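You operate a simulated robot arm through the tools that you are given. There is no shell and no other tool.

You are at the controls of a simulated robot arm. One attempt, no reset.

## Task
Clear the gauge stand: park the arm, zero the gauge, orange knob to TEST, its collar on the stage tray.

The check looks at the end state, three seconds after you hand in, the way a careful person would. Anything else that was tipped, shoved, dropped, spilled or broken makes it a failure.

## Robot
A 7-joint arm with a two-finger parallel gripper, fixed in place. Base frame: the origin is at the foot of the arm, x ahead of it, y to its left, z up; the work surface is at about z = 0.628. Readings come in m, degrees, newtons and seconds.
With the tool pointing down near the work surface it reaches from about 0.2 to 0.66 m from the base axis. Its first joint turns from -66.0 to 66.0 degrees. Payload 1.57 kg.
The tool frame sits at the grasp point between the pads (the TCP): z along the fingers, y along the line on which they close. The tips reach 0.03 m beyond it. The gripper opens to 0.11 m. The fingers are 0.024 m wide and 0.012 m thick; the gripper's body (0.048 by 0.112 m) begins 0.078 m behind the TCP.
Orientation is that of the tool frame in the base frame, as [roll, pitch, yaw] about the fixed x, y, z axes, in that order (R = Rz(yaw) Ry(pitch) Rx(roll)). With the fingers straight down and closing along the base's y, the tool's x points along the base's -x, its y along +y and its z along -z.

## Interface
- The arm moves only by the tool nudge_tool. Its argument "commands" is a list of rows, each an object of numbers (a shift or turn left out is 0, a gripper value left out holds the last): "jaw": the gripper command, from -1 (shut) to 1 (fully open), values between in proportion; "tx", "ty", "tz": the shift along the tool's x, y, z in m; "rx", "ry", "rz": the turn, a rotation vector about the tool's x, y, z in degrees. In form: [{"jaw": .., "tx": .., "ty": .., "tz": .., "rx": .., "ry": .., "rz": ..}, ...]. A call has 1 to 20 rows; each row shifts and turns the commanded pose from where the row before left it, along the tool's axes as they then stand. Rows are played at 5 a second. More than 0.05 m and 8.6 degrees between two rows, or a gripper value outside its range, and nothing of the call is played. A pose out of reach is approached as far as the arm can. The call stops where the force on the tool passes 90 N (or 10 N more than at its start, if that is more) or the arm is blocked; 0.2 s more then pass. Each finger travels about 0.108 m/s and halts on what it meets, pressing with about 41 N; the grip force reading is that of the motor and also rises with nothing between the fingers. The clock runs only during rows and for 0.2 s after the last one: add rows that do not move to give the fingers time. The reply holds the time, the measured pose of the TCP, the force on the tool along the base axes, the opening and the grip force, in the units named above and with some noise, with the torque about the TCP (base axes, N m) and any sound that the robot's microphone picked up.
- Cameras (640 x 400 px; columns grow to the right, rows downward): "scene" is fixed at [0.1533, -0.3863, 1.3959]; the picture's right is [0.87, -0.49, 0.00], its down [-0.31, -0.55, -0.77] and it looks along [0.38, 0.67, -0.63] (base axes); focal length 376 px, centre (320, 200). "wrist" rides on the gripper at [0.07, 0.016, -0.141] in the tool frame; the picture's right is [-0.23, 0.97, 0.00], its down [-0.86, -0.20, -0.48] and it looks along [-0.47, -0.11, 0.88] (tool axes); focal length 222 px, centre (320, 200).
- get_image(camera): a new picture of that camera. No time passes.
- point_at(camera, pixels): there is no depth. For up to 12 entries [column, row, z] of the newest picture of that camera ("zoom" is the newest enlarged one), the place [x, y] in the base frame at which the ray of that pixel passes the height z, good to about 0.003 m. No time passes.
- zoom(camera, box): a new picture of the part [left, top, right, bottom] of that camera's present view, enlarged. No time passes.
- hand_in(): hands the job in; it is judged then, once.

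Open the gripper and draw the arm clear of the work before you hand the job in, unless the task says otherwise.

The tools are called as a command line: name --argument value ..., lists and objects as JSON in quotes. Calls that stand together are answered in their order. nudge_tool: Moves the arm, as the interface text tells. Its arguments: {"type":"object","properties":{"commands":{"type":"array","items":{"type":"object","properties":{"jaw":{"type":"number"},"tx":{"type":"number"},"ty":{"type":"number"},"tz":{"type":"number"},"rx":{"type":"number"},"ry":{"type":"number"},"rz":{"type":"number"}}}}},"required":["commands"]} The other tools are called the same way: get_image (camera) takes a picture; point_at (camera, pixels) gives the place at which the rays of pixels pass given heights; zoom (camera, box) takes an enlarged picture of a part of a camera's view; hand_in () hands the job in.

At the start:

```text
clock: 0.0
eef_pos: [0.4711, 0.0869, 1.08]
tcp_rot: [-180.0, 0.0, -180.0]
ft_force: [-0.5, 0.4, -0.4]
ft_torque: [0.01, -0.01, 0.0]
finger_gap: 0.11
grip_force: 0.2
```

scene: 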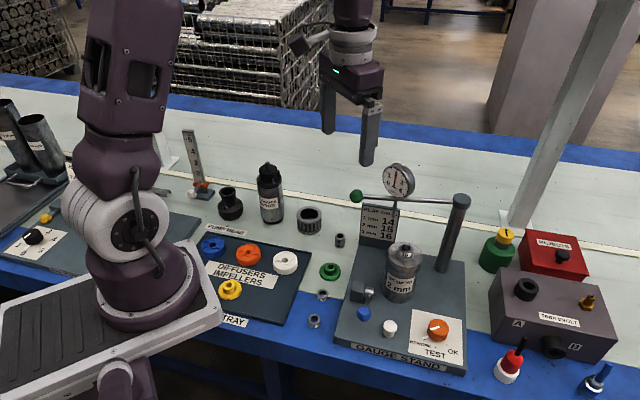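
wrist: 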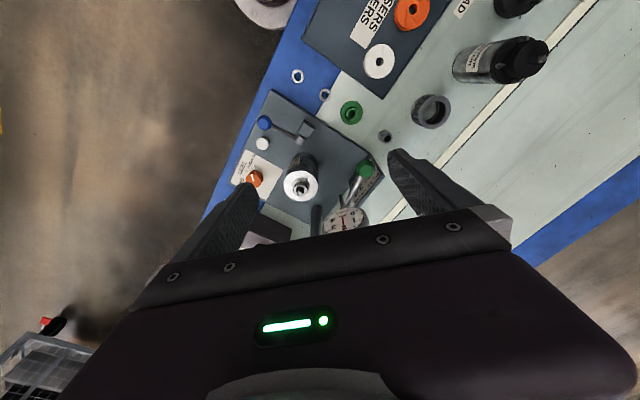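

The scene shows the gauge stand around (400,300) with a dial gauge at (398,180), a swing arm with a green ball at (357,196), and an orange knob at (437,330). I zoom in on these parts to understand the layout.

zoom --camera "scene" --box '[330, 150, 490, 250]'

zoom --camera "scene" --box '[320, 270, 480, 380]'

zoom --camera "scene" --box '[160, 180, 360, 340]'

zoom --camera "scene" --box '[460, 210, 640, 400]'

zoom --camera "scene" --box '[0, 90, 200, 290]'

zoom --camera "wrist" --box '[220, 70, 420, 250]'

```text
4.00 times, centred on (410, 200) of scene
```

zoom: 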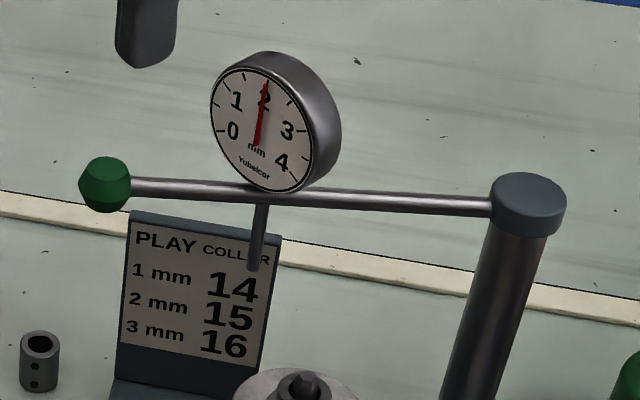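

```text
3.64 times, centred on (400, 325) of scene
```

zoom: 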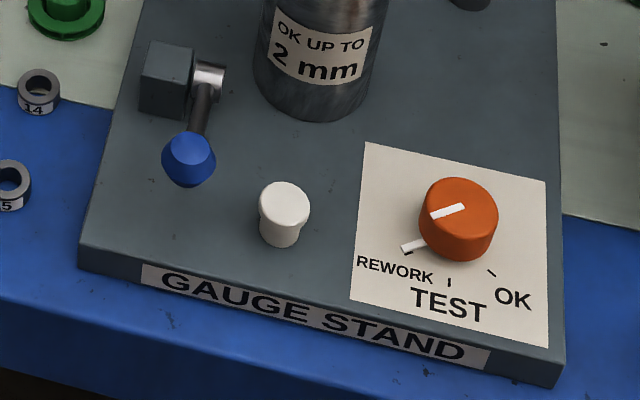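

```text
2.50 times, centred on (260, 260) of scene
```

zoom: 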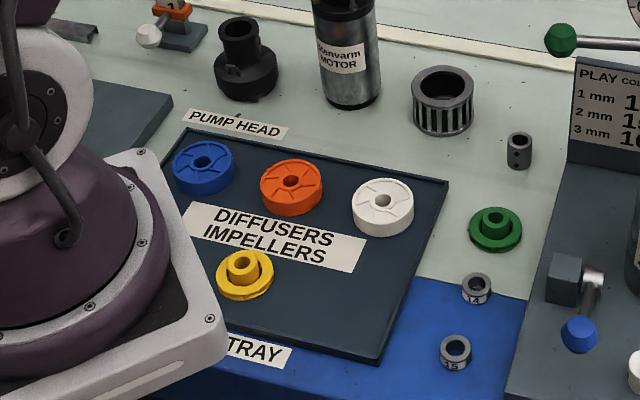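

```text
2.11 times, centred on (550, 305) of scene
```

zoom: 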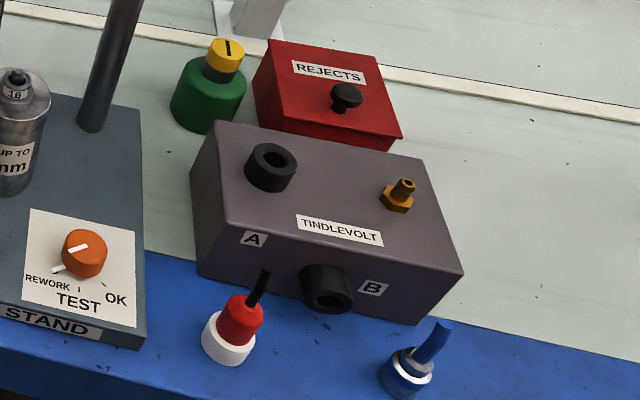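

```text
2.00 times, centred on (100, 190) of scene
```

zoom: 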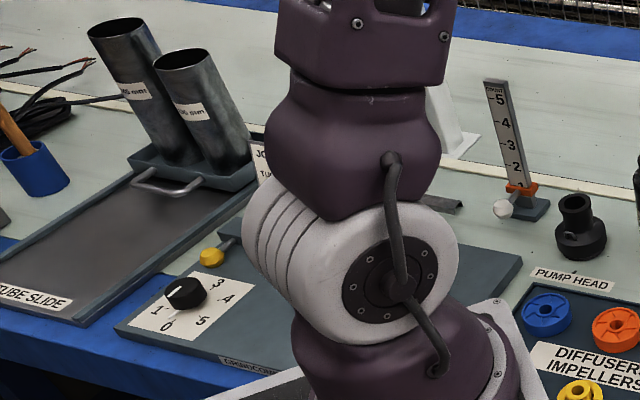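

```text
2.22 times, centred on (320, 160) of wrist
```

zoom: 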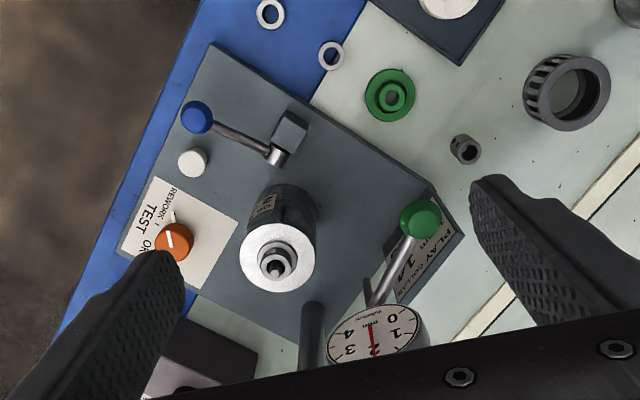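

The pictures show the collar "16" on the motor's spindle, a blue lever, a white button, an orange knob at REWORK, and a gauge reading 2 mm on a swing arm. I get rough positions of the main features at several heights.

point_at --camera "scene" --pixels '[[437, 335, 0.65], [437, 325, 0.67], [390, 325, 0.67], [362, 313, 0.68], [403, 250, 0.75], [460, 200, 0.82], [357, 196, 0.82], [398, 180, 0.85], [370, 290, 0.65], [443, 270, 0.65], [340, 345, 0.628], [465, 375, 0.628]]'

point_at --camera "wrist" --pixels '[[255, 179, 0.67], [262, 143, 0.67], [264, 122, 0.68], [299, 187, 0.75], [365, 170, 0.82], [347, 220, 0.85], [325, 95, 0.635], [297, 76, 0.635], [317, 215, 0.75], [385, 136, 0.65], [351, 112, 0.64], [301, 186, 0.74]]'

```text
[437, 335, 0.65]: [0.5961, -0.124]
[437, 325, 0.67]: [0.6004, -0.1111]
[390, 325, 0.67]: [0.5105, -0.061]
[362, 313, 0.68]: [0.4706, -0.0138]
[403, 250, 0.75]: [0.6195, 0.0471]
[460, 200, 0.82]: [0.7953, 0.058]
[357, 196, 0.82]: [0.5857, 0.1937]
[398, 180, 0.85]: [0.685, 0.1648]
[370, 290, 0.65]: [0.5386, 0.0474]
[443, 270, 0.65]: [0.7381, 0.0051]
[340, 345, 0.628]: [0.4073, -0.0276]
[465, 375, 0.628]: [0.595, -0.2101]
```

```text
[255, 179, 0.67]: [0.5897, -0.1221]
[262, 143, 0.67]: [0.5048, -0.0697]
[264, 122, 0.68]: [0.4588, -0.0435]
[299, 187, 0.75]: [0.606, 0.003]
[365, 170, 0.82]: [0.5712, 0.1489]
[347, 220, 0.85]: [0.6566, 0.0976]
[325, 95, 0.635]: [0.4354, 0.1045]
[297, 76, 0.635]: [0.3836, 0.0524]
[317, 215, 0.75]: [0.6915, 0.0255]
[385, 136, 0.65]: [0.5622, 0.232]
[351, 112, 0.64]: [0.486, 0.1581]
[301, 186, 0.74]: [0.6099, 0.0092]
```

By triangulation, the motor top is near (0.583, 0.013, 0.80), the green ball near (0.549, 0.143, 0.87), and the gauge near (0.61, 0.097, 0.92). I move the wrist camera slightly forward, staying high, to look at the stand from above.

nudge_tool --commands '[{"tx": -0.04, "ty": -0.02}, {"tx": -0.04, "ty": -0.02}, {"tx": 0.0}]'

get_image --camera "wrist"

get_image --camera "scene"

```text
clock: 0.8
eef_pos: [0.5518, 0.0459, 1.078]
tcp_rot: [180.0, 0.0, 180.0]
ft_force: [-0.6, -0.6, -0.4]
ft_torque: [0.01, 0.01, 0.0]
finger_gap: 0.11
grip_force: 0.0
```

```text
taken
```

wrist: 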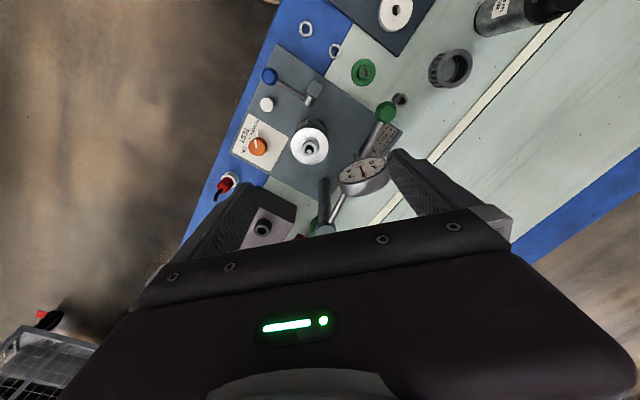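

```text
taken
```

scene: 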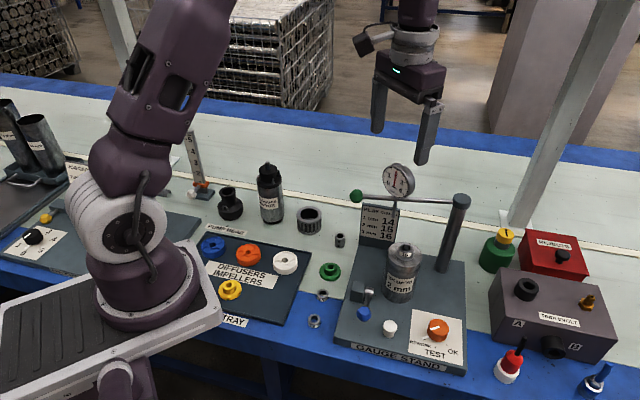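

zoom --camera "wrist" --box '[220, 40, 420, 240]'

zoom --camera "scene" --box '[380, 180, 490, 290]'

zoom --camera "scene" --box '[200, 290, 330, 360]'

```text
2.00 times, centred on (320, 140) of wrist
```

zoom: 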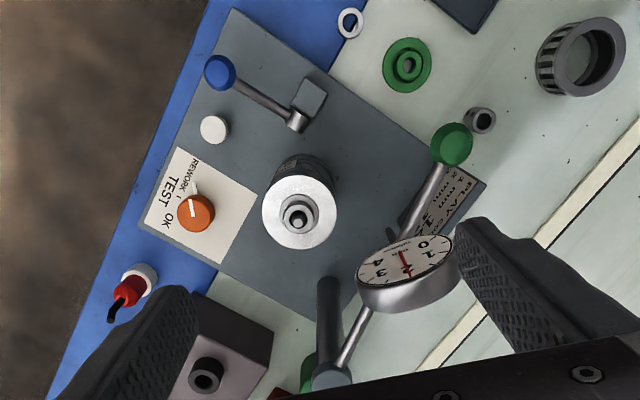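

```text
3.64 times, centred on (435, 235) of scene
```

zoom: 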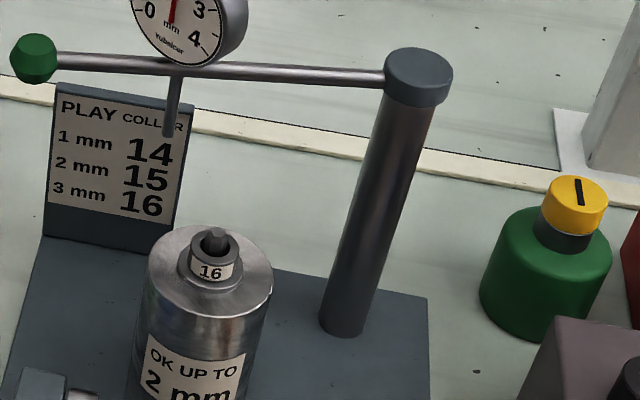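

```text
4.92 times, centred on (265, 325) of scene
```

zoom: 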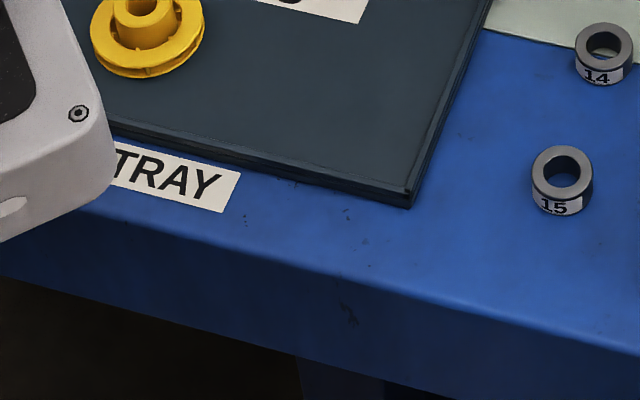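

I zoom further on the details: the post, the card base and the plunger in the scene view, and the stand in the wrist view.

zoom --camera "scene" --box '[340, 260, 420, 320]'

zoom --camera "scene" --box '[350, 160, 420, 220]'

zoom --camera "scene" --box '[420, 190, 480, 280]'

zoom --camera "wrist" --box '[300, 80, 420, 240]'

zoom --camera "wrist" --box '[240, 50, 340, 170]'

zoom --camera "scene" --box '[410, 300, 480, 370]'

```text
6.67 times, centred on (380, 290) of scene
```

zoom: 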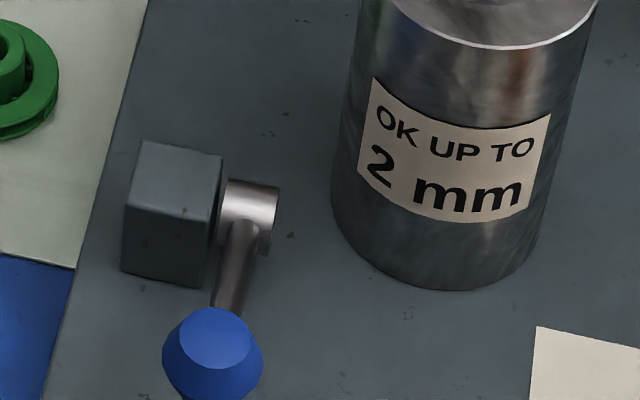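

```text
6.67 times, centred on (385, 190) of scene
```

zoom: 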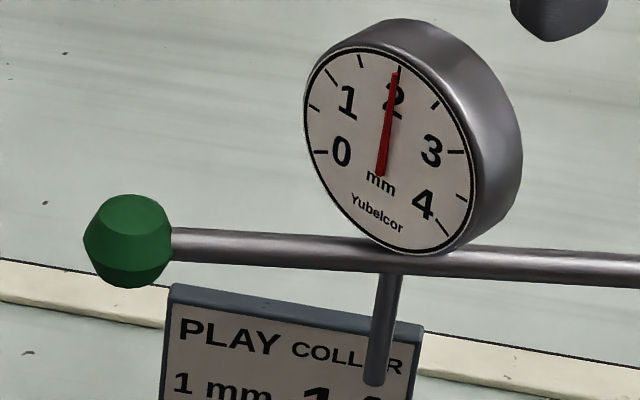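

```text
4.44 times, centred on (450, 235) of scene
```

zoom: 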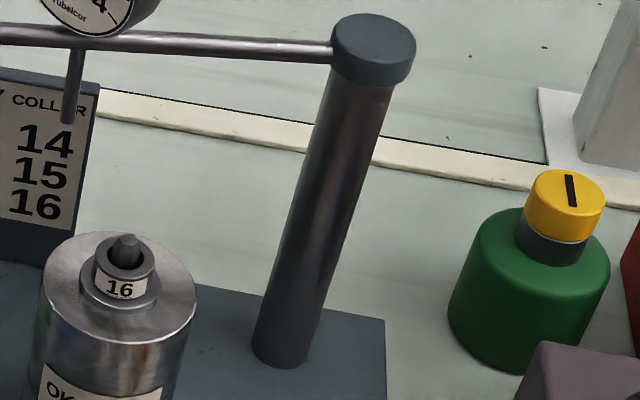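

```text
2.50 times, centred on (360, 160) of wrist
```

zoom: 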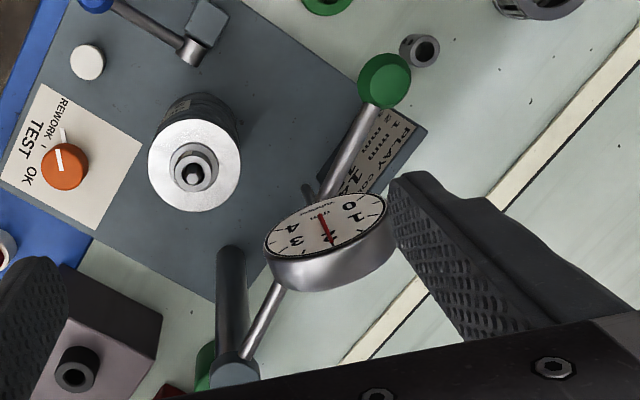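

```text
3.33 times, centred on (290, 110) of wrist
```

zoom: 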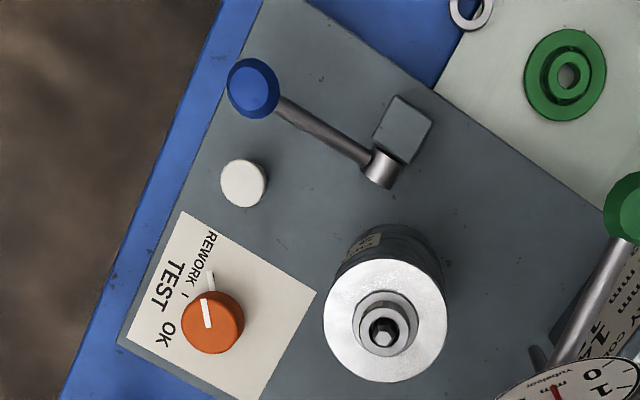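

```text
5.71 times, centred on (445, 335) of scene
```

zoom: 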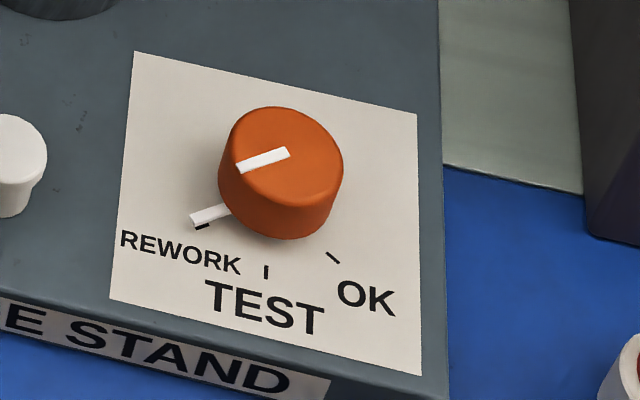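

I triangulate the plunger tip, card top, post, ball and plate corners from both views.

point_at --camera "scene" --pixels '[[393, 217.3, 0.83], [362.5, 202.8, 0.8], [400.5, 208.8, 0.8], [356.5, 196, 0.87], [402.5, 250, 0.8], [461, 202, 0.87], [388, 320, 0.66], [438, 325, 0.66], [362, 313, 0.68], [340, 337, 0.65], [464, 368, 0.65], [466, 262, 0.65]]'

point_at --camera "wrist" --pixels '[[356.8, 156, 0.83], [402, 132, 0.8], [386, 111, 0.87], [309, 149, 0.8], [325, 229, 0.87], [267, 104, 0.66], [258, 146, 0.66], [270, 76, 0.68], [278, 43, 0.65], [231, 153, 0.65], [309, 149, 0.78], [361, 170, 0.92]]'

```text
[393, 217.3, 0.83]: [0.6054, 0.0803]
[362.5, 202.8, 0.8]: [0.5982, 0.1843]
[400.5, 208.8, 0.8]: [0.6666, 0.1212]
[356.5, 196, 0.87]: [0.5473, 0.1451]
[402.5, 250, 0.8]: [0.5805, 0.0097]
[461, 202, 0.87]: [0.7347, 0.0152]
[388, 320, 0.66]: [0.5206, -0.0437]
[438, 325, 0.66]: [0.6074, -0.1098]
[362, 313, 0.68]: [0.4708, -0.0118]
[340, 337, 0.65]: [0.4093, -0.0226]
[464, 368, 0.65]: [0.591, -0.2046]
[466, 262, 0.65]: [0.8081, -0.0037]
```

```text
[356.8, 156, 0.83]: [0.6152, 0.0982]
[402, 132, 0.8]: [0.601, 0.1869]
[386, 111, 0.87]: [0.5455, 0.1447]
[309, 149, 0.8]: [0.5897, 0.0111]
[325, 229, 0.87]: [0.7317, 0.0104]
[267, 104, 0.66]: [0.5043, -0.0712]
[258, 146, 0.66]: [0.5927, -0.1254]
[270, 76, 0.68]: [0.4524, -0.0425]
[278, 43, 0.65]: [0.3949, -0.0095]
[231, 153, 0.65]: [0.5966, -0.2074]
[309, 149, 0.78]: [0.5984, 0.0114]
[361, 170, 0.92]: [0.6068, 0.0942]
```

The post is at about (0.733, 0.013), the arm points at about 145°, and the plunger tip is at about (0.623, 0.099, 0.807). The motor is at about (0.585, 0.011), so the arm is only partly swung away. Next I pull back to look at the tray and its label.

nudge_tool --commands '[{"tx": 0.045, "ty": 0.025}, {"tx": 0.045, "ty": 0.025}, {"tx": 0.045, "ty": 0.025}, {"tx": 0.045, "ty": 0.025}, {"tx": 0.02}, {"tx": 0.0}]'

get_image --camera "wrist"

get_image --camera "scene"

```text
refused: row 1 steps farther than a row can; nothing moved
```

```text
taken
```

wrist: 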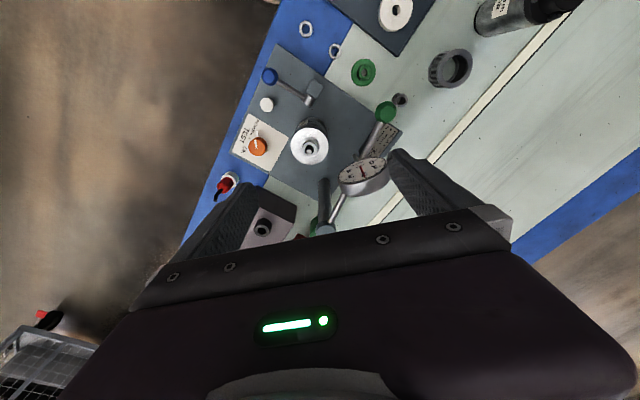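

```text
taken
```

scene: 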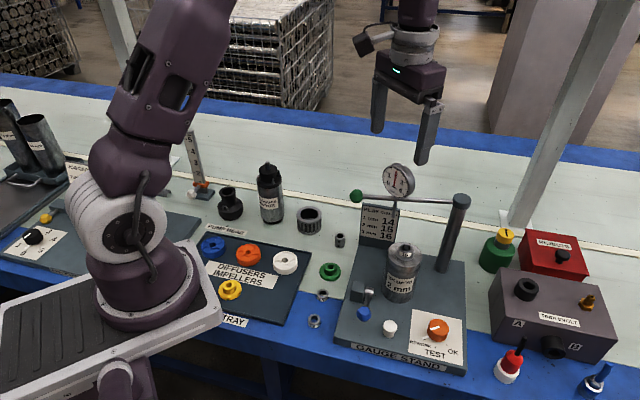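

The step vector was just over 0.05 m in that call, so nothing moved. I repeat it with smaller steps.

nudge_tool --commands '[{"tx": 0.04, "ty": 0.02}, {"tx": 0.04, "ty": 0.02}, {"tx": 0.04, "ty": 0.02}, {"tx": 0.04, "ty": 0.02}, {"tx": 0.04, "ty": 0.02}, {"tx": 0.0}]'

get_image --camera "wrist"

get_image --camera "scene"

```text
clock: 2.2
eef_pos: [0.352, 0.1464, 1.0778]
tcp_rot: [179.9, 0.1, 179.9]
ft_force: [0.5, 0.3, 0.0]
ft_torque: [-0.03, 0.0, -0.02]
finger_gap: 0.1102
grip_force: 0.0
```

```text
taken
```

wrist: 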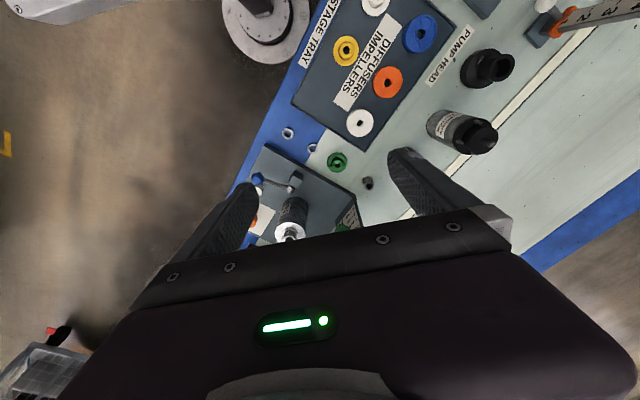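

```text
taken
```

scene: 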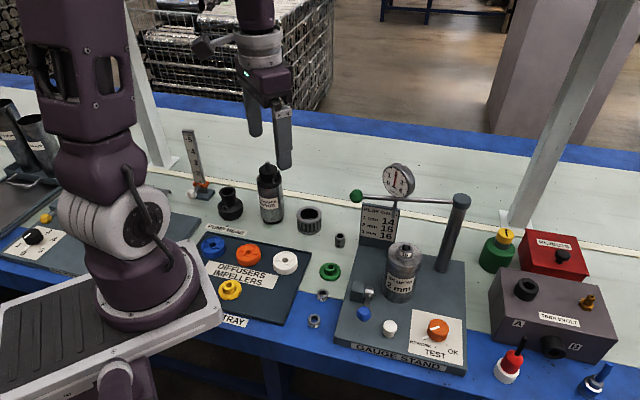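

The label reads "STAGE TRAY" at (320,30), so this is the right tray. I zoom on it to find a free spot.

zoom --camera "wrist" --box '[270, 0, 470, 200]'

point_at --camera "wrist" --pixels '[[292, 102, 0.635], [360, 150, 0.635], [345, 50, 0.64], [360, 122, 0.64], [388, 82, 0.64], [322, 112, 0.635], [335, 120, 0.635], [313, 147, 0.64], [288, 132, 0.64]]'

point_at --camera "scene" --pixels '[[285, 325, 0.635], [311, 254, 0.635], [230, 290, 0.64], [285, 262, 0.64], [270, 300, 0.635], [322, 296, 0.64], [314, 320, 0.64]]'

```text
2.00 times, centred on (370, 100) of wrist
```

zoom: 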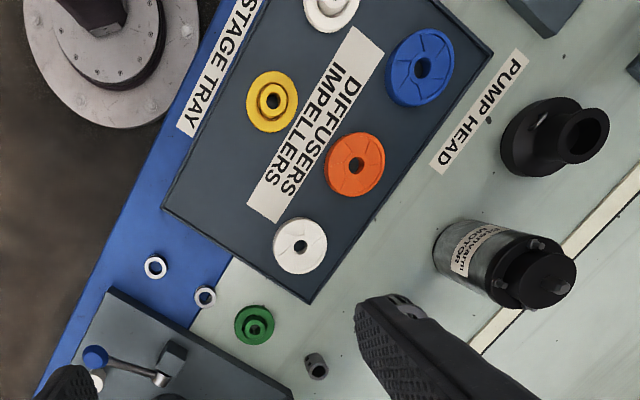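

```text
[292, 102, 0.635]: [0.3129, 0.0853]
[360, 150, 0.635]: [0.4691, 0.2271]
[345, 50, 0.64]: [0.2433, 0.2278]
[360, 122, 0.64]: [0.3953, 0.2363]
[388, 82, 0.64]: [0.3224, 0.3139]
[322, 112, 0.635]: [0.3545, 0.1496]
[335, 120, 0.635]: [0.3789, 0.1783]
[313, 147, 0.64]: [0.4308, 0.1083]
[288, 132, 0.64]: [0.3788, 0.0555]
```

```text
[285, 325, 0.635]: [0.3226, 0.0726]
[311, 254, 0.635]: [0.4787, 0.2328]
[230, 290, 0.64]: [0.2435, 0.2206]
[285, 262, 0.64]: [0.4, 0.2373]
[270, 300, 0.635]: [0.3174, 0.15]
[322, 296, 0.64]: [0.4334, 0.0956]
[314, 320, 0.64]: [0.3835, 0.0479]
```

The tray's front-right area near (0.32, 0.145) is free. First I will check the swing arm: I go above the green ball at about (0.5465, 0.145), turn the tool to line up with the rod, and half-close the jaw so it can cage the ball.

nudge_tool --commands '[{"tx": -0.0486, "jaw": 0.0}, {"tx": -0.0486}, {"tx": -0.0486}, {"tx": -0.0486}, {"rz": 7.06}, {"rz": 7.06}, {"rz": 7.06}, {"rz": 7.06}, {"rz": 7.06}, {"rz": 0}]'

get_image --camera "wrist"

get_image --camera "scene"

```text
clock: 4.4
eef_pos: [0.5474, 0.1459, 1.0804]
tcp_rot: [-180.0, 0.0, 144.5]
ft_force: [1.2, 0.4, -0.2]
ft_torque: [0.01, 0.03, 0.0]
finger_gap: 0.055
grip_force: 0.2
```

```text
taken
```

wrist: 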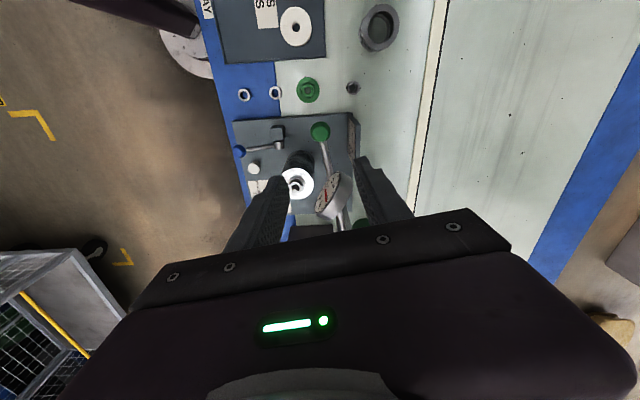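

```text
taken
```

scene: 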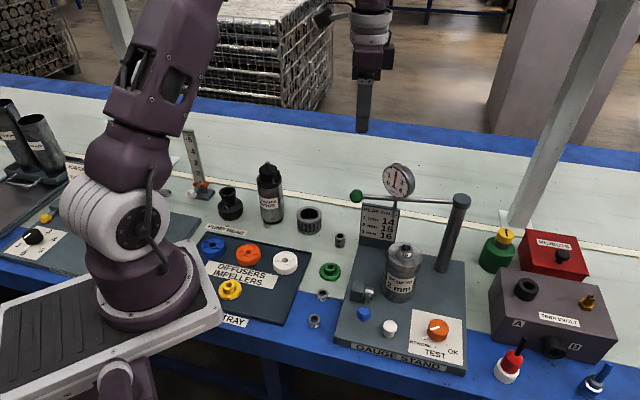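

The ball is at (320,131) in the wrist view. I check its position at z=0.87 and the gauge's position before descending.

zoom --camera "wrist" --box '[220, 100, 400, 250]'

point_at --camera "wrist" --pixels '[[320, 131, 0.87], [296, 183, 0.8], [329, 198, 0.92], [311, 132, 0.87], [330, 132, 0.87]]'

```text
2.67 times, centred on (310, 175) of wrist
```

zoom: 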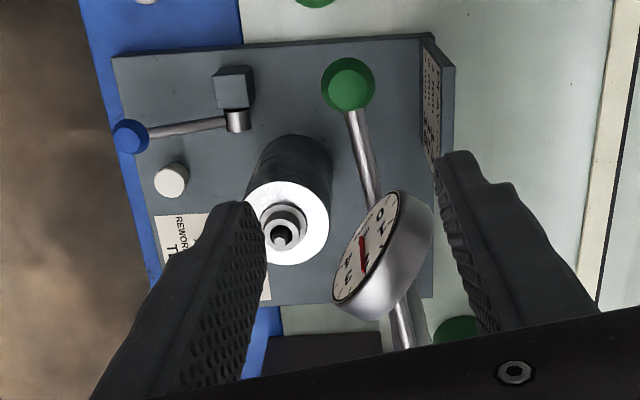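

```text
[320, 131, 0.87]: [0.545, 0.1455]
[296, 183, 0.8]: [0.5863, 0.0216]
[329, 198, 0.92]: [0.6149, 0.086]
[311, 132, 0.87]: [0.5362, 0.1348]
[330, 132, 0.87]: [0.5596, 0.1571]
```

The ball is at about (0.547, 0.146), straight under the TCP. I descend with the jaw at 0.055 to straddle the ball, stopping at z≈0.875.

nudge_tool --commands '[{"tz": 0.05}, {"tz": 0.05}, {"tz": 0.03}, {"tz": 0.02}, {"tz": 0.0}]'

get_image --camera "wrist"

zoom --camera "scene" --box '[310, 120, 490, 240]'

```text
clock: 5.6
eef_pos: [0.5455, 0.1472, 0.929]
tcp_rot: [-179.9, 0.0, 144.7]
ft_force: [-0.4, -0.5, 0.4]
ft_torque: [0.01, 0.01, -0.01]
finger_gap: 0.0549
grip_force: 0.1
```

```text
taken
```

wrist: 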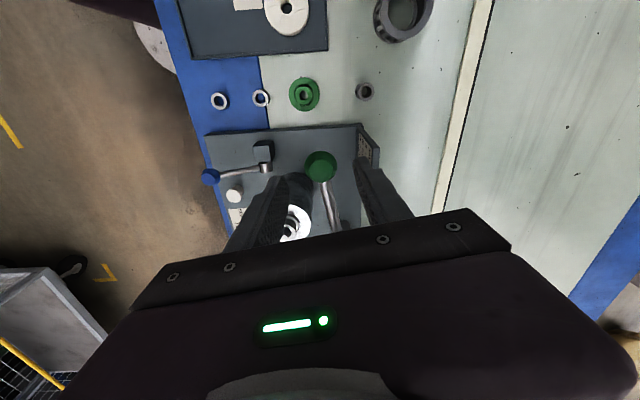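

```text
3.33 times, centred on (400, 180) of scene
```

zoom: 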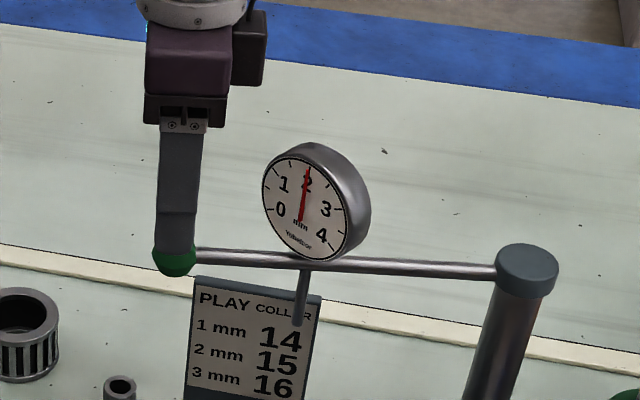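

The fingers are right over the ball, with clear space to the gauge. I lower another 0.05 m.

nudge_tool --commands '[{"tz": 0.025}, {"tz": 0.02}, {"tz": 0.008}, {"tz": 0.0}]'

zoom --camera "scene" --box '[310, 120, 490, 240]'

zoom --camera "wrist" --box '[200, 120, 440, 260]'

```text
clock: 6.6
eef_pos: [0.5435, 0.1475, 0.8768]
tcp_rot: [180.0, -0.1, 144.7]
ft_force: [-0.3, 0.7, -0.8]
ft_torque: [0.0, -0.04, -0.03]
finger_gap: 0.055
grip_force: 0.0
```

```text
3.33 times, centred on (400, 180) of scene
```

zoom: 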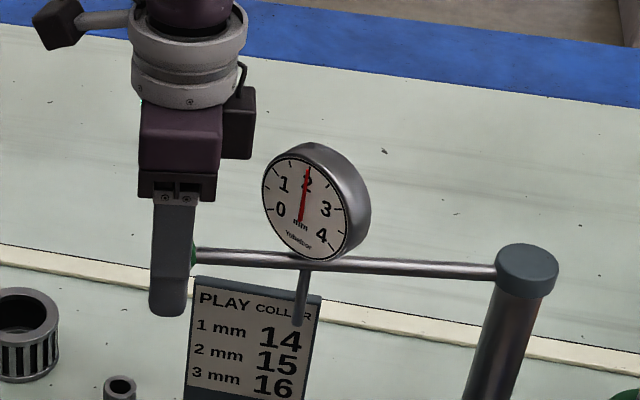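

```text
2.67 times, centred on (320, 190) of wrist
```

zoom: 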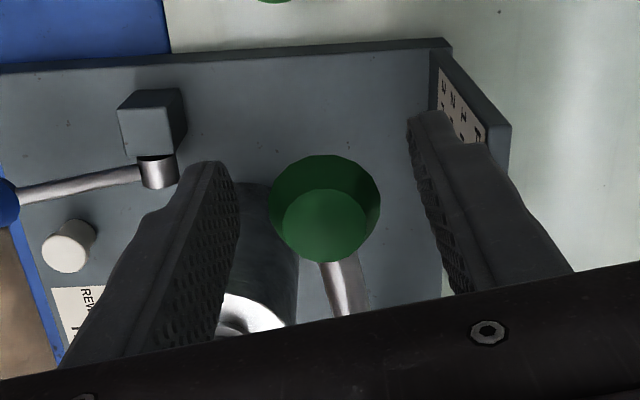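

The ball sits between the fingers. I move slowly along +y of the tool, which is away from the motor and toward the back-left, to find out whether the arm moves or is at a stop.

nudge_tool --commands '[{"ty": 0.005}, {"ty": 0.005}, {"ty": 0.003}, {"ty": 0.003}, {"ty": 0.003}, {"ty": 0.0}]'

zoom --camera "scene" --box '[310, 120, 490, 240]'

zoom --camera "wrist" --box '[200, 120, 440, 260]'

```text
clock: 8.0
eef_pos: [0.5579, 0.1613, 0.8774]
tcp_rot: [-180.0, -0.1, 144.8]
ft_force: [0.1, -0.5, 0.7]
ft_torque: [0.04, -0.01, 0.02]
finger_gap: 0.0552
grip_force: 0.3
```

```text
3.33 times, centred on (400, 180) of scene
```

zoom: 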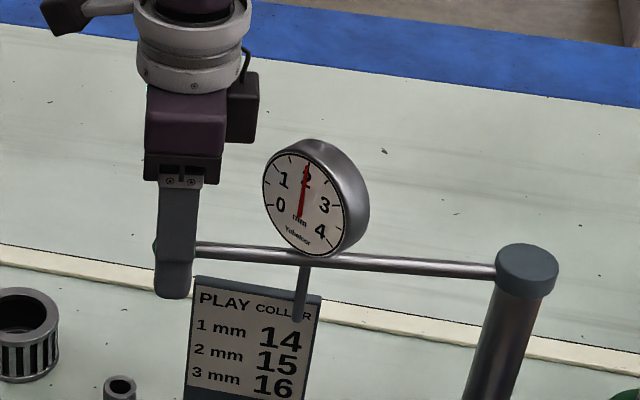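

```text
2.67 times, centred on (320, 190) of wrist
```

zoom: 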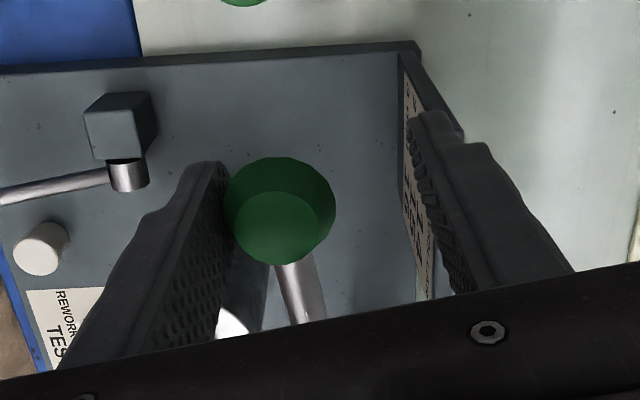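

The arm moved lightly with under 1 N, so it is not at a stop. I keep pushing along its arc in small steps, watching the force.

nudge_tool --commands '[{"rz": 2.5}, {"rz": 2.5}, {"ty": 0.006, "rz": 1.5}, {"ty": 0.006, "rz": 1.5}, {"ty": 0.006, "rz": 1.5}, {"ty": 0.0}]'

zoom --camera "scene" --box '[310, 120, 490, 240]'

zoom --camera "wrist" --box '[200, 120, 440, 260]'

```text
clock: 9.4
eef_pos: [0.5691, 0.1758, 0.8769]
tcp_rot: [179.9, 0.0, 135.2]
ft_force: [-0.8, -0.5, -0.2]
ft_torque: [-0.02, 0.02, -0.02]
finger_gap: 0.0554
grip_force: 1.0
```

```text
3.33 times, centred on (400, 180) of scene
```

zoom: 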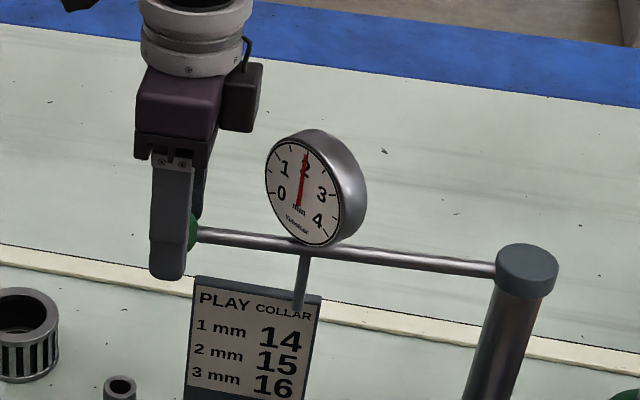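

```text
2.67 times, centred on (320, 190) of wrist
```

zoom: 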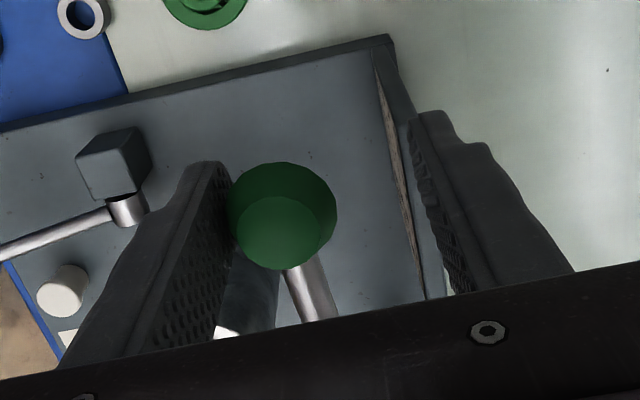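

The arm keeps moving freely, now at about 138°, and the force is still near zero. I continue along the arc.

nudge_tool --commands '[{"ty": 0.006, "rz": 1.5}, {"ty": 0.006, "rz": 1.5}, {"ty": 0.006, "rz": 1.5}, {"ty": 0.006, "rz": 1.5}, {"ty": 0.0}]'

zoom --camera "scene" --box '[310, 120, 490, 240]'

zoom --camera "wrist" --box '[200, 120, 440, 260]'

```text
clock: 10.6
eef_pos: [0.5861, 0.1922, 0.8766]
tcp_rot: [179.9, 0.0, 129.3]
ft_force: [0.0, 0.0, -0.5]
ft_torque: [0.02, 0.01, 0.0]
finger_gap: 0.0554
grip_force: 0.2
```

```text
3.33 times, centred on (400, 180) of scene
```

zoom: 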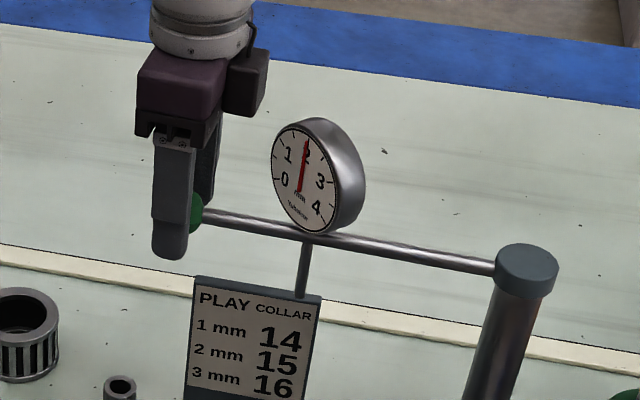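

```text
2.67 times, centred on (320, 190) of wrist
```

zoom: 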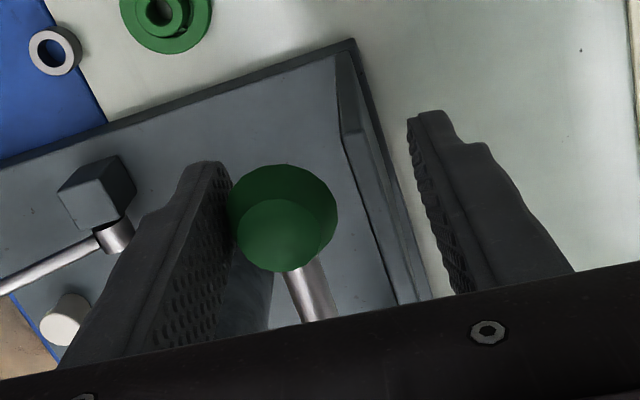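

The plunger tip is now close to the card's top edge, at about (300,297) in the zoom. I move in smaller steps from here to see whether it clears.

nudge_tool --commands '[{"ty": 0.004, "rz": 1.0}, {"ty": 0.004, "rz": 1.0}, {"ty": 0.004, "rz": 1.0}, {"ty": 0.0}]'

zoom --camera "scene" --box '[350, 150, 450, 230]'

zoom --camera "wrist" --box '[200, 120, 440, 260]'

```text
clock: 11.6
eef_pos: [0.595, 0.1999, 0.8761]
tcp_rot: [-180.0, 0.0, 126.1]
ft_force: [-0.1, -0.2, 0.1]
ft_torque: [0.03, 0.0, -0.02]
finger_gap: 0.055
grip_force: 0.0
```

```text
5.00 times, centred on (400, 190) of scene
```

zoom: 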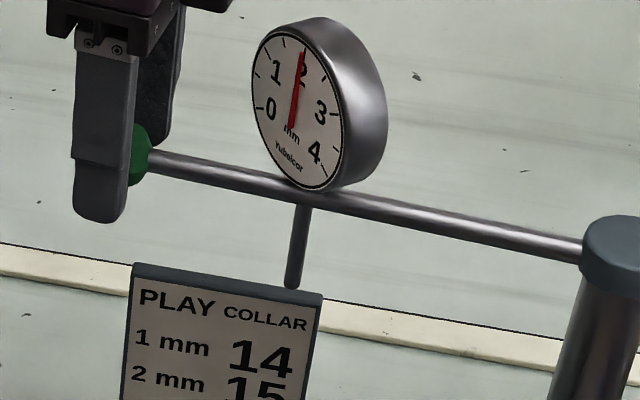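

```text
2.67 times, centred on (320, 190) of wrist
```

zoom: 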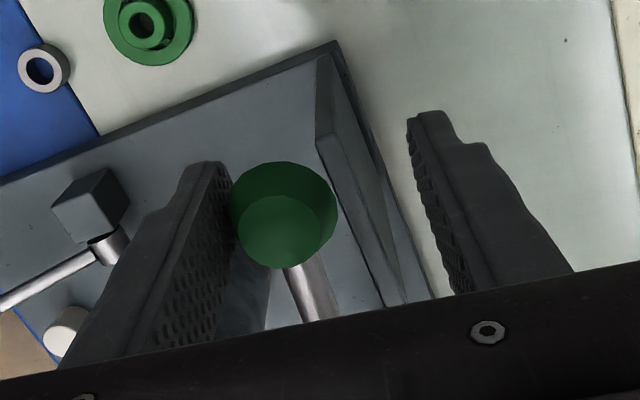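

The plunger tip appears just above the card's top edge, with no contact force. I keep going in small steps, watching the force and reach.

nudge_tool --commands '[{"ty": 0.004, "rz": 1.0}, {"ty": 0.004, "rz": 1.0}, {"ty": 0.004, "rz": 1.0}, {"ty": 0.004, "rz": 1.0}, {"ty": 0.0}]'

zoom --camera "scene" --box '[350, 150, 450, 230]'

zoom --camera "wrist" --box '[200, 120, 440, 260]'

```text
clock: 12.8
eef_pos: [0.6101, 0.2086, 0.877]
tcp_rot: [179.9, 0.1, 122.2]
ft_force: [0.0, -0.2, -1.2]
ft_torque: [0.05, 0.02, 0.01]
finger_gap: 0.0555
grip_force: 0.2
```

```text
5.00 times, centred on (400, 190) of scene
```

zoom: 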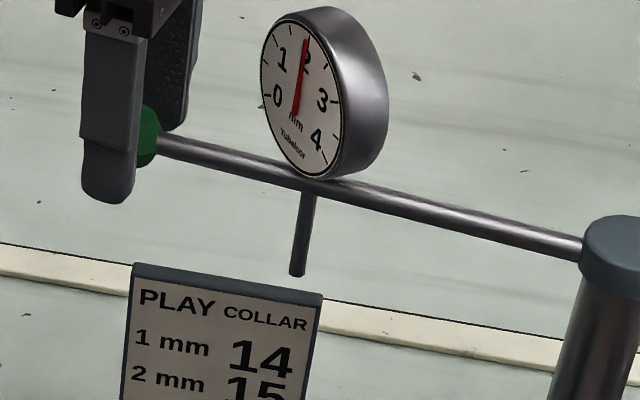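

```text
2.67 times, centred on (320, 190) of wrist
```

zoom: 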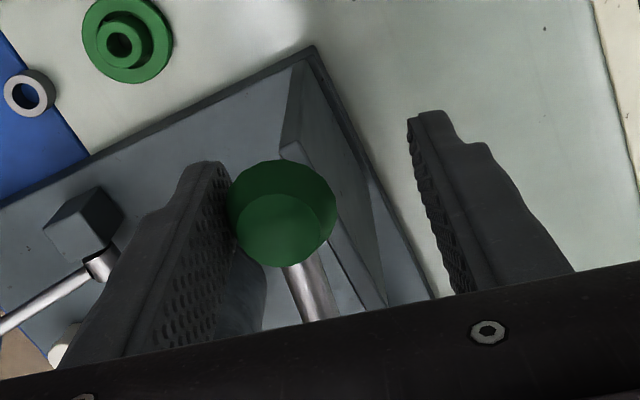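

The plunger passes above the card, and the arm is at about 125°. I continue toward the stop, watching the reach since the TCP is now at radius 0.645.

nudge_tool --commands '[{"ty": 0.005, "rz": 1.25}, {"ty": 0.005, "rz": 1.25}, {"ty": 0.005, "rz": 1.25}, {"ty": 0.0}]'

zoom --camera "scene" --box '[330, 120, 490, 230]'

zoom --camera "wrist" --box '[200, 120, 440, 260]'

```text
clock: 13.8
eef_pos: [0.6234, 0.2145, 0.8759]
tcp_rot: [-180.0, 0.0, 118.3]
ft_force: [-1.2, -0.9, -0.4]
ft_torque: [0.01, -0.02, 0.01]
finger_gap: 0.0555
grip_force: 0.6
```

```text
3.64 times, centred on (410, 175) of scene
```

zoom: 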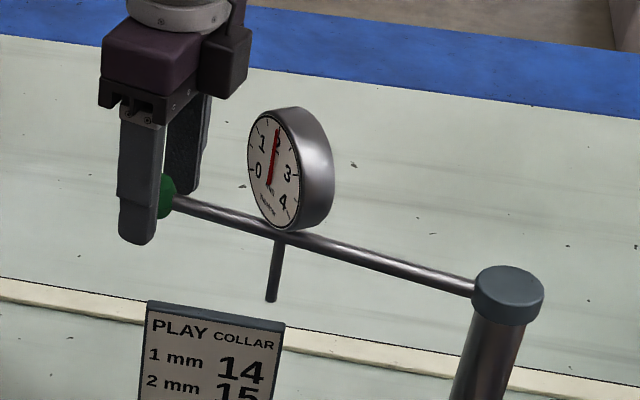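

```text
2.67 times, centred on (320, 190) of wrist
```

zoom: 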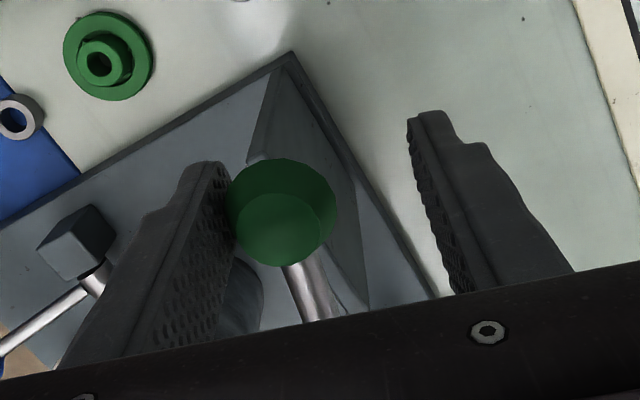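

It is still free. I continue a few more small steps.

nudge_tool --commands '[{"ty": 0.005, "rz": 1.25}, {"ty": 0.005, "rz": 1.25}, {"ty": 0.005, "rz": 1.25}, {"ty": 0.005, "rz": 1.25}, {"ty": 0.0}]'

zoom --camera "scene" --box '[330, 120, 490, 230]'

zoom --camera "wrist" --box '[200, 120, 440, 260]'

```text
clock: 15.0
eef_pos: [0.639, 0.2251, 0.8774]
tcp_rot: [-180.0, 0.1, 113.5]
ft_force: [-0.5, -0.3, 0.9]
ft_torque: [0.0, 0.0, 0.01]
finger_gap: 0.0549
grip_force: 0.1
```

```text
3.64 times, centred on (410, 175) of scene
```

zoom: 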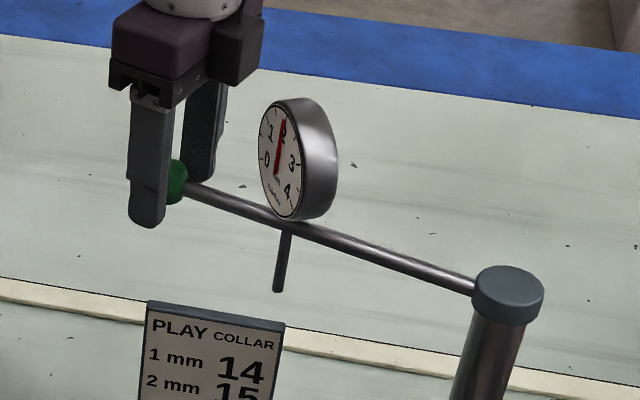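

```text
2.67 times, centred on (320, 190) of wrist
```

zoom: 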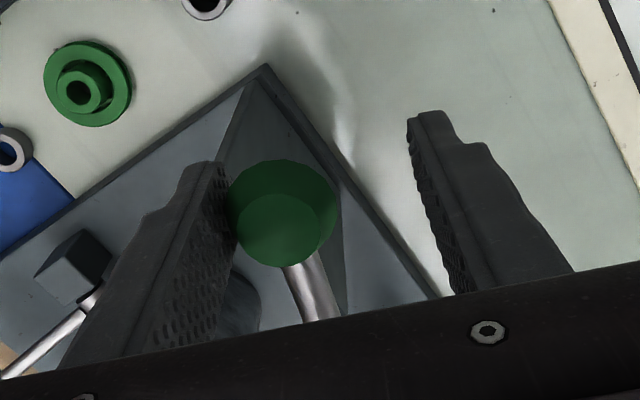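

It is still free at about 117°, and the pose was fully reached. I continue.

nudge_tool --commands '[{"ty": 0.005, "rz": 1.25}, {"ty": 0.005, "rz": 1.25}, {"ty": 0.005, "rz": 1.25}, {"ty": 0.005, "rz": 1.25}, {"ty": 0.0}]'

zoom --camera "scene" --box '[330, 120, 490, 230]'

zoom --camera "wrist" --box '[200, 120, 440, 260]'

```text
clock: 16.2
eef_pos: [0.6469, 0.2246, 0.8714]
tcp_rot: [-178.9, 0.1, 110.2]
ft_force: [-0.6, 0.4, -0.6]
ft_torque: [0.0, 0.01, -0.02]
finger_gap: 0.0552
grip_force: 0.0
out of reach, approached as far as the arm can: row 3, 4
```

```text
3.64 times, centred on (410, 175) of scene
```

zoom: 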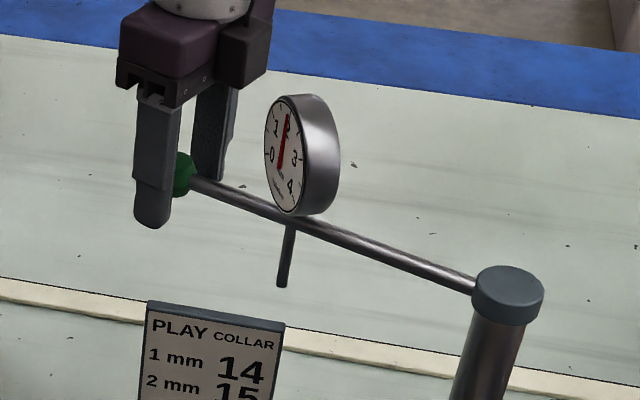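

```text
2.67 times, centred on (320, 190) of wrist
```

zoom: 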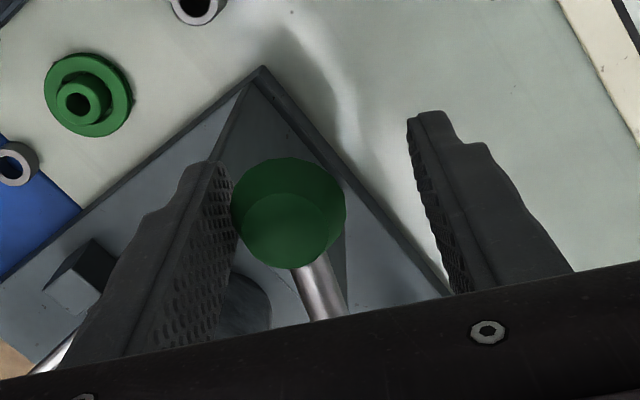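

The reach limit is met at an arm angle of about 115°, and no stop has been felt yet. I back off slightly to centre the ball between the fingers, lift clear, and look from above.

nudge_tool --commands '[{"ty": -0.005, "tx": 0.005}, {"ty": -0.005, "tx": 0.005}, {"tz": -0.03}, {"tz": -0.04}, {"tz": -0.04}, {"tx": 0.03}, {"tz": 0.0}]'

get_image --camera "wrist"

get_image --camera "scene"

```text
clock: 17.8
eef_pos: [0.625, 0.2598, 0.9824]
tcp_rot: [-180.0, 0.0, 108.5]
ft_force: [0.0, 0.2, -0.9]
ft_torque: [0.0, 0.05, 0.01]
finger_gap: 0.055
grip_force: 0.0
out of reach, approached as far as the arm can: row 1
```

```text
taken
```

wrist: 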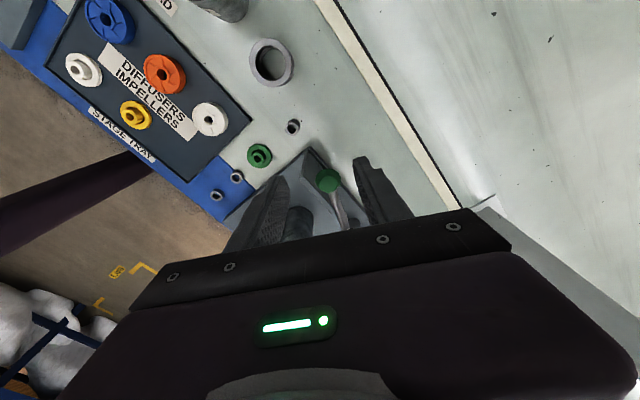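

```text
taken
```

scene: 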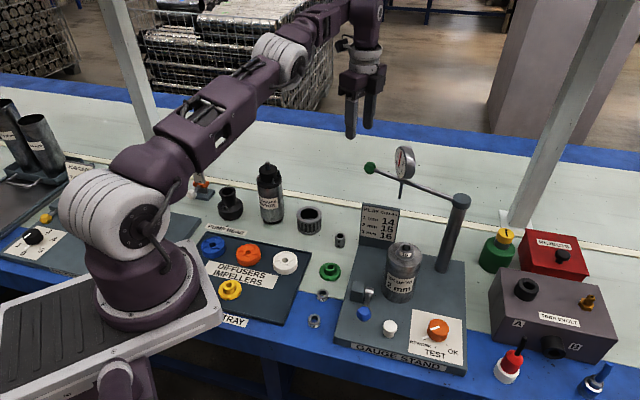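

The arm stayed where I left it, with the ball now at scene (369,168). I measure the new angle and look for any stop or rest near the post.

point_at --camera "scene" --pixels '[[369, 168, 0.87], [461, 202, 0.87], [403, 197, 0.81], [405, 162, 0.92]]'

point_at --camera "wrist" --pixels '[[328, 181, 0.87]]'

zoom --camera "scene" --box '[340, 130, 500, 280]'

```text
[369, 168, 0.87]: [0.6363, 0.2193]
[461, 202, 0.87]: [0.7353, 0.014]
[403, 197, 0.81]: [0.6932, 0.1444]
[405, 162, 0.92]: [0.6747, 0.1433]
```

```text
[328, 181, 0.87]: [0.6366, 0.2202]
```

```text
2.67 times, centred on (420, 205) of scene
```

zoom: 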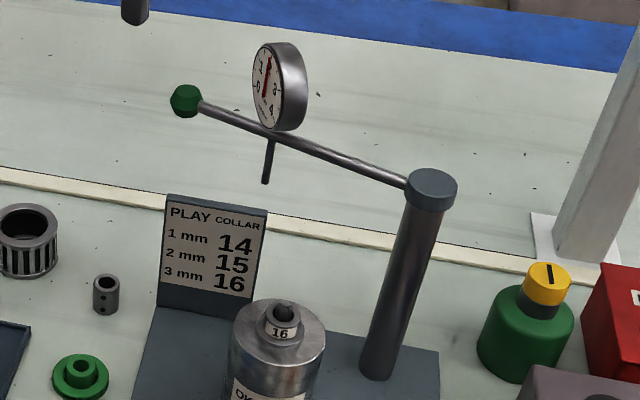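

The ball is now at (0.6365, 0.220), an arm angle of about 115°. To find the stop I need a tilted tool for more reach, so I close the jaw, move back and tilt the fingers outward by 50°.

nudge_tool --commands '[{"tx": -0.0243, "ty": -0.0424}, {"tx": -0.0243, "ty": -0.0424, "jaw": -1}, {"rx": -8.33}, {"rx": -8.33}, {"rx": -8.33}, {"rx": -8.33}, {"rx": -8.33}, {"rx": -8.33}, {"rx": 0}]'

get_image --camera "scene"

get_image --camera "wrist"

```text
clock: 19.8
eef_pos: [0.6223, 0.2591, 0.9817]
tcp_rot: [130.0, 0.0, 108.4]
ft_force: [0.4, -0.5, -0.3]
ft_torque: [-0.02, 0.02, -0.01]
finger_gap: 0.0
grip_force: 21.1
out of reach, approached as far as the arm can: row 1, 2
```

```text
taken
```

scene: 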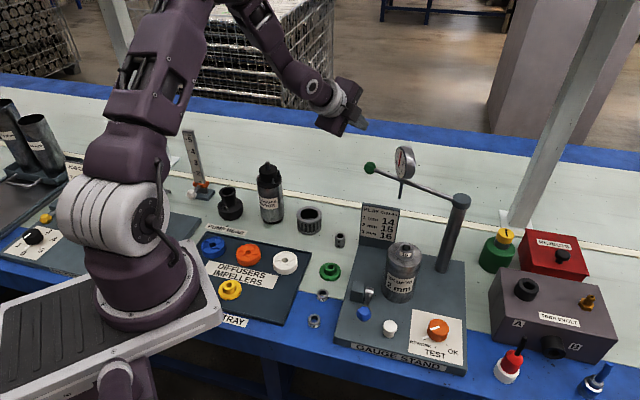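

```text
taken
```

wrist: 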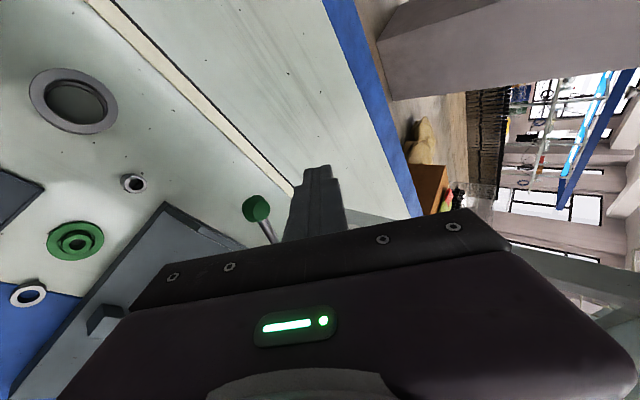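

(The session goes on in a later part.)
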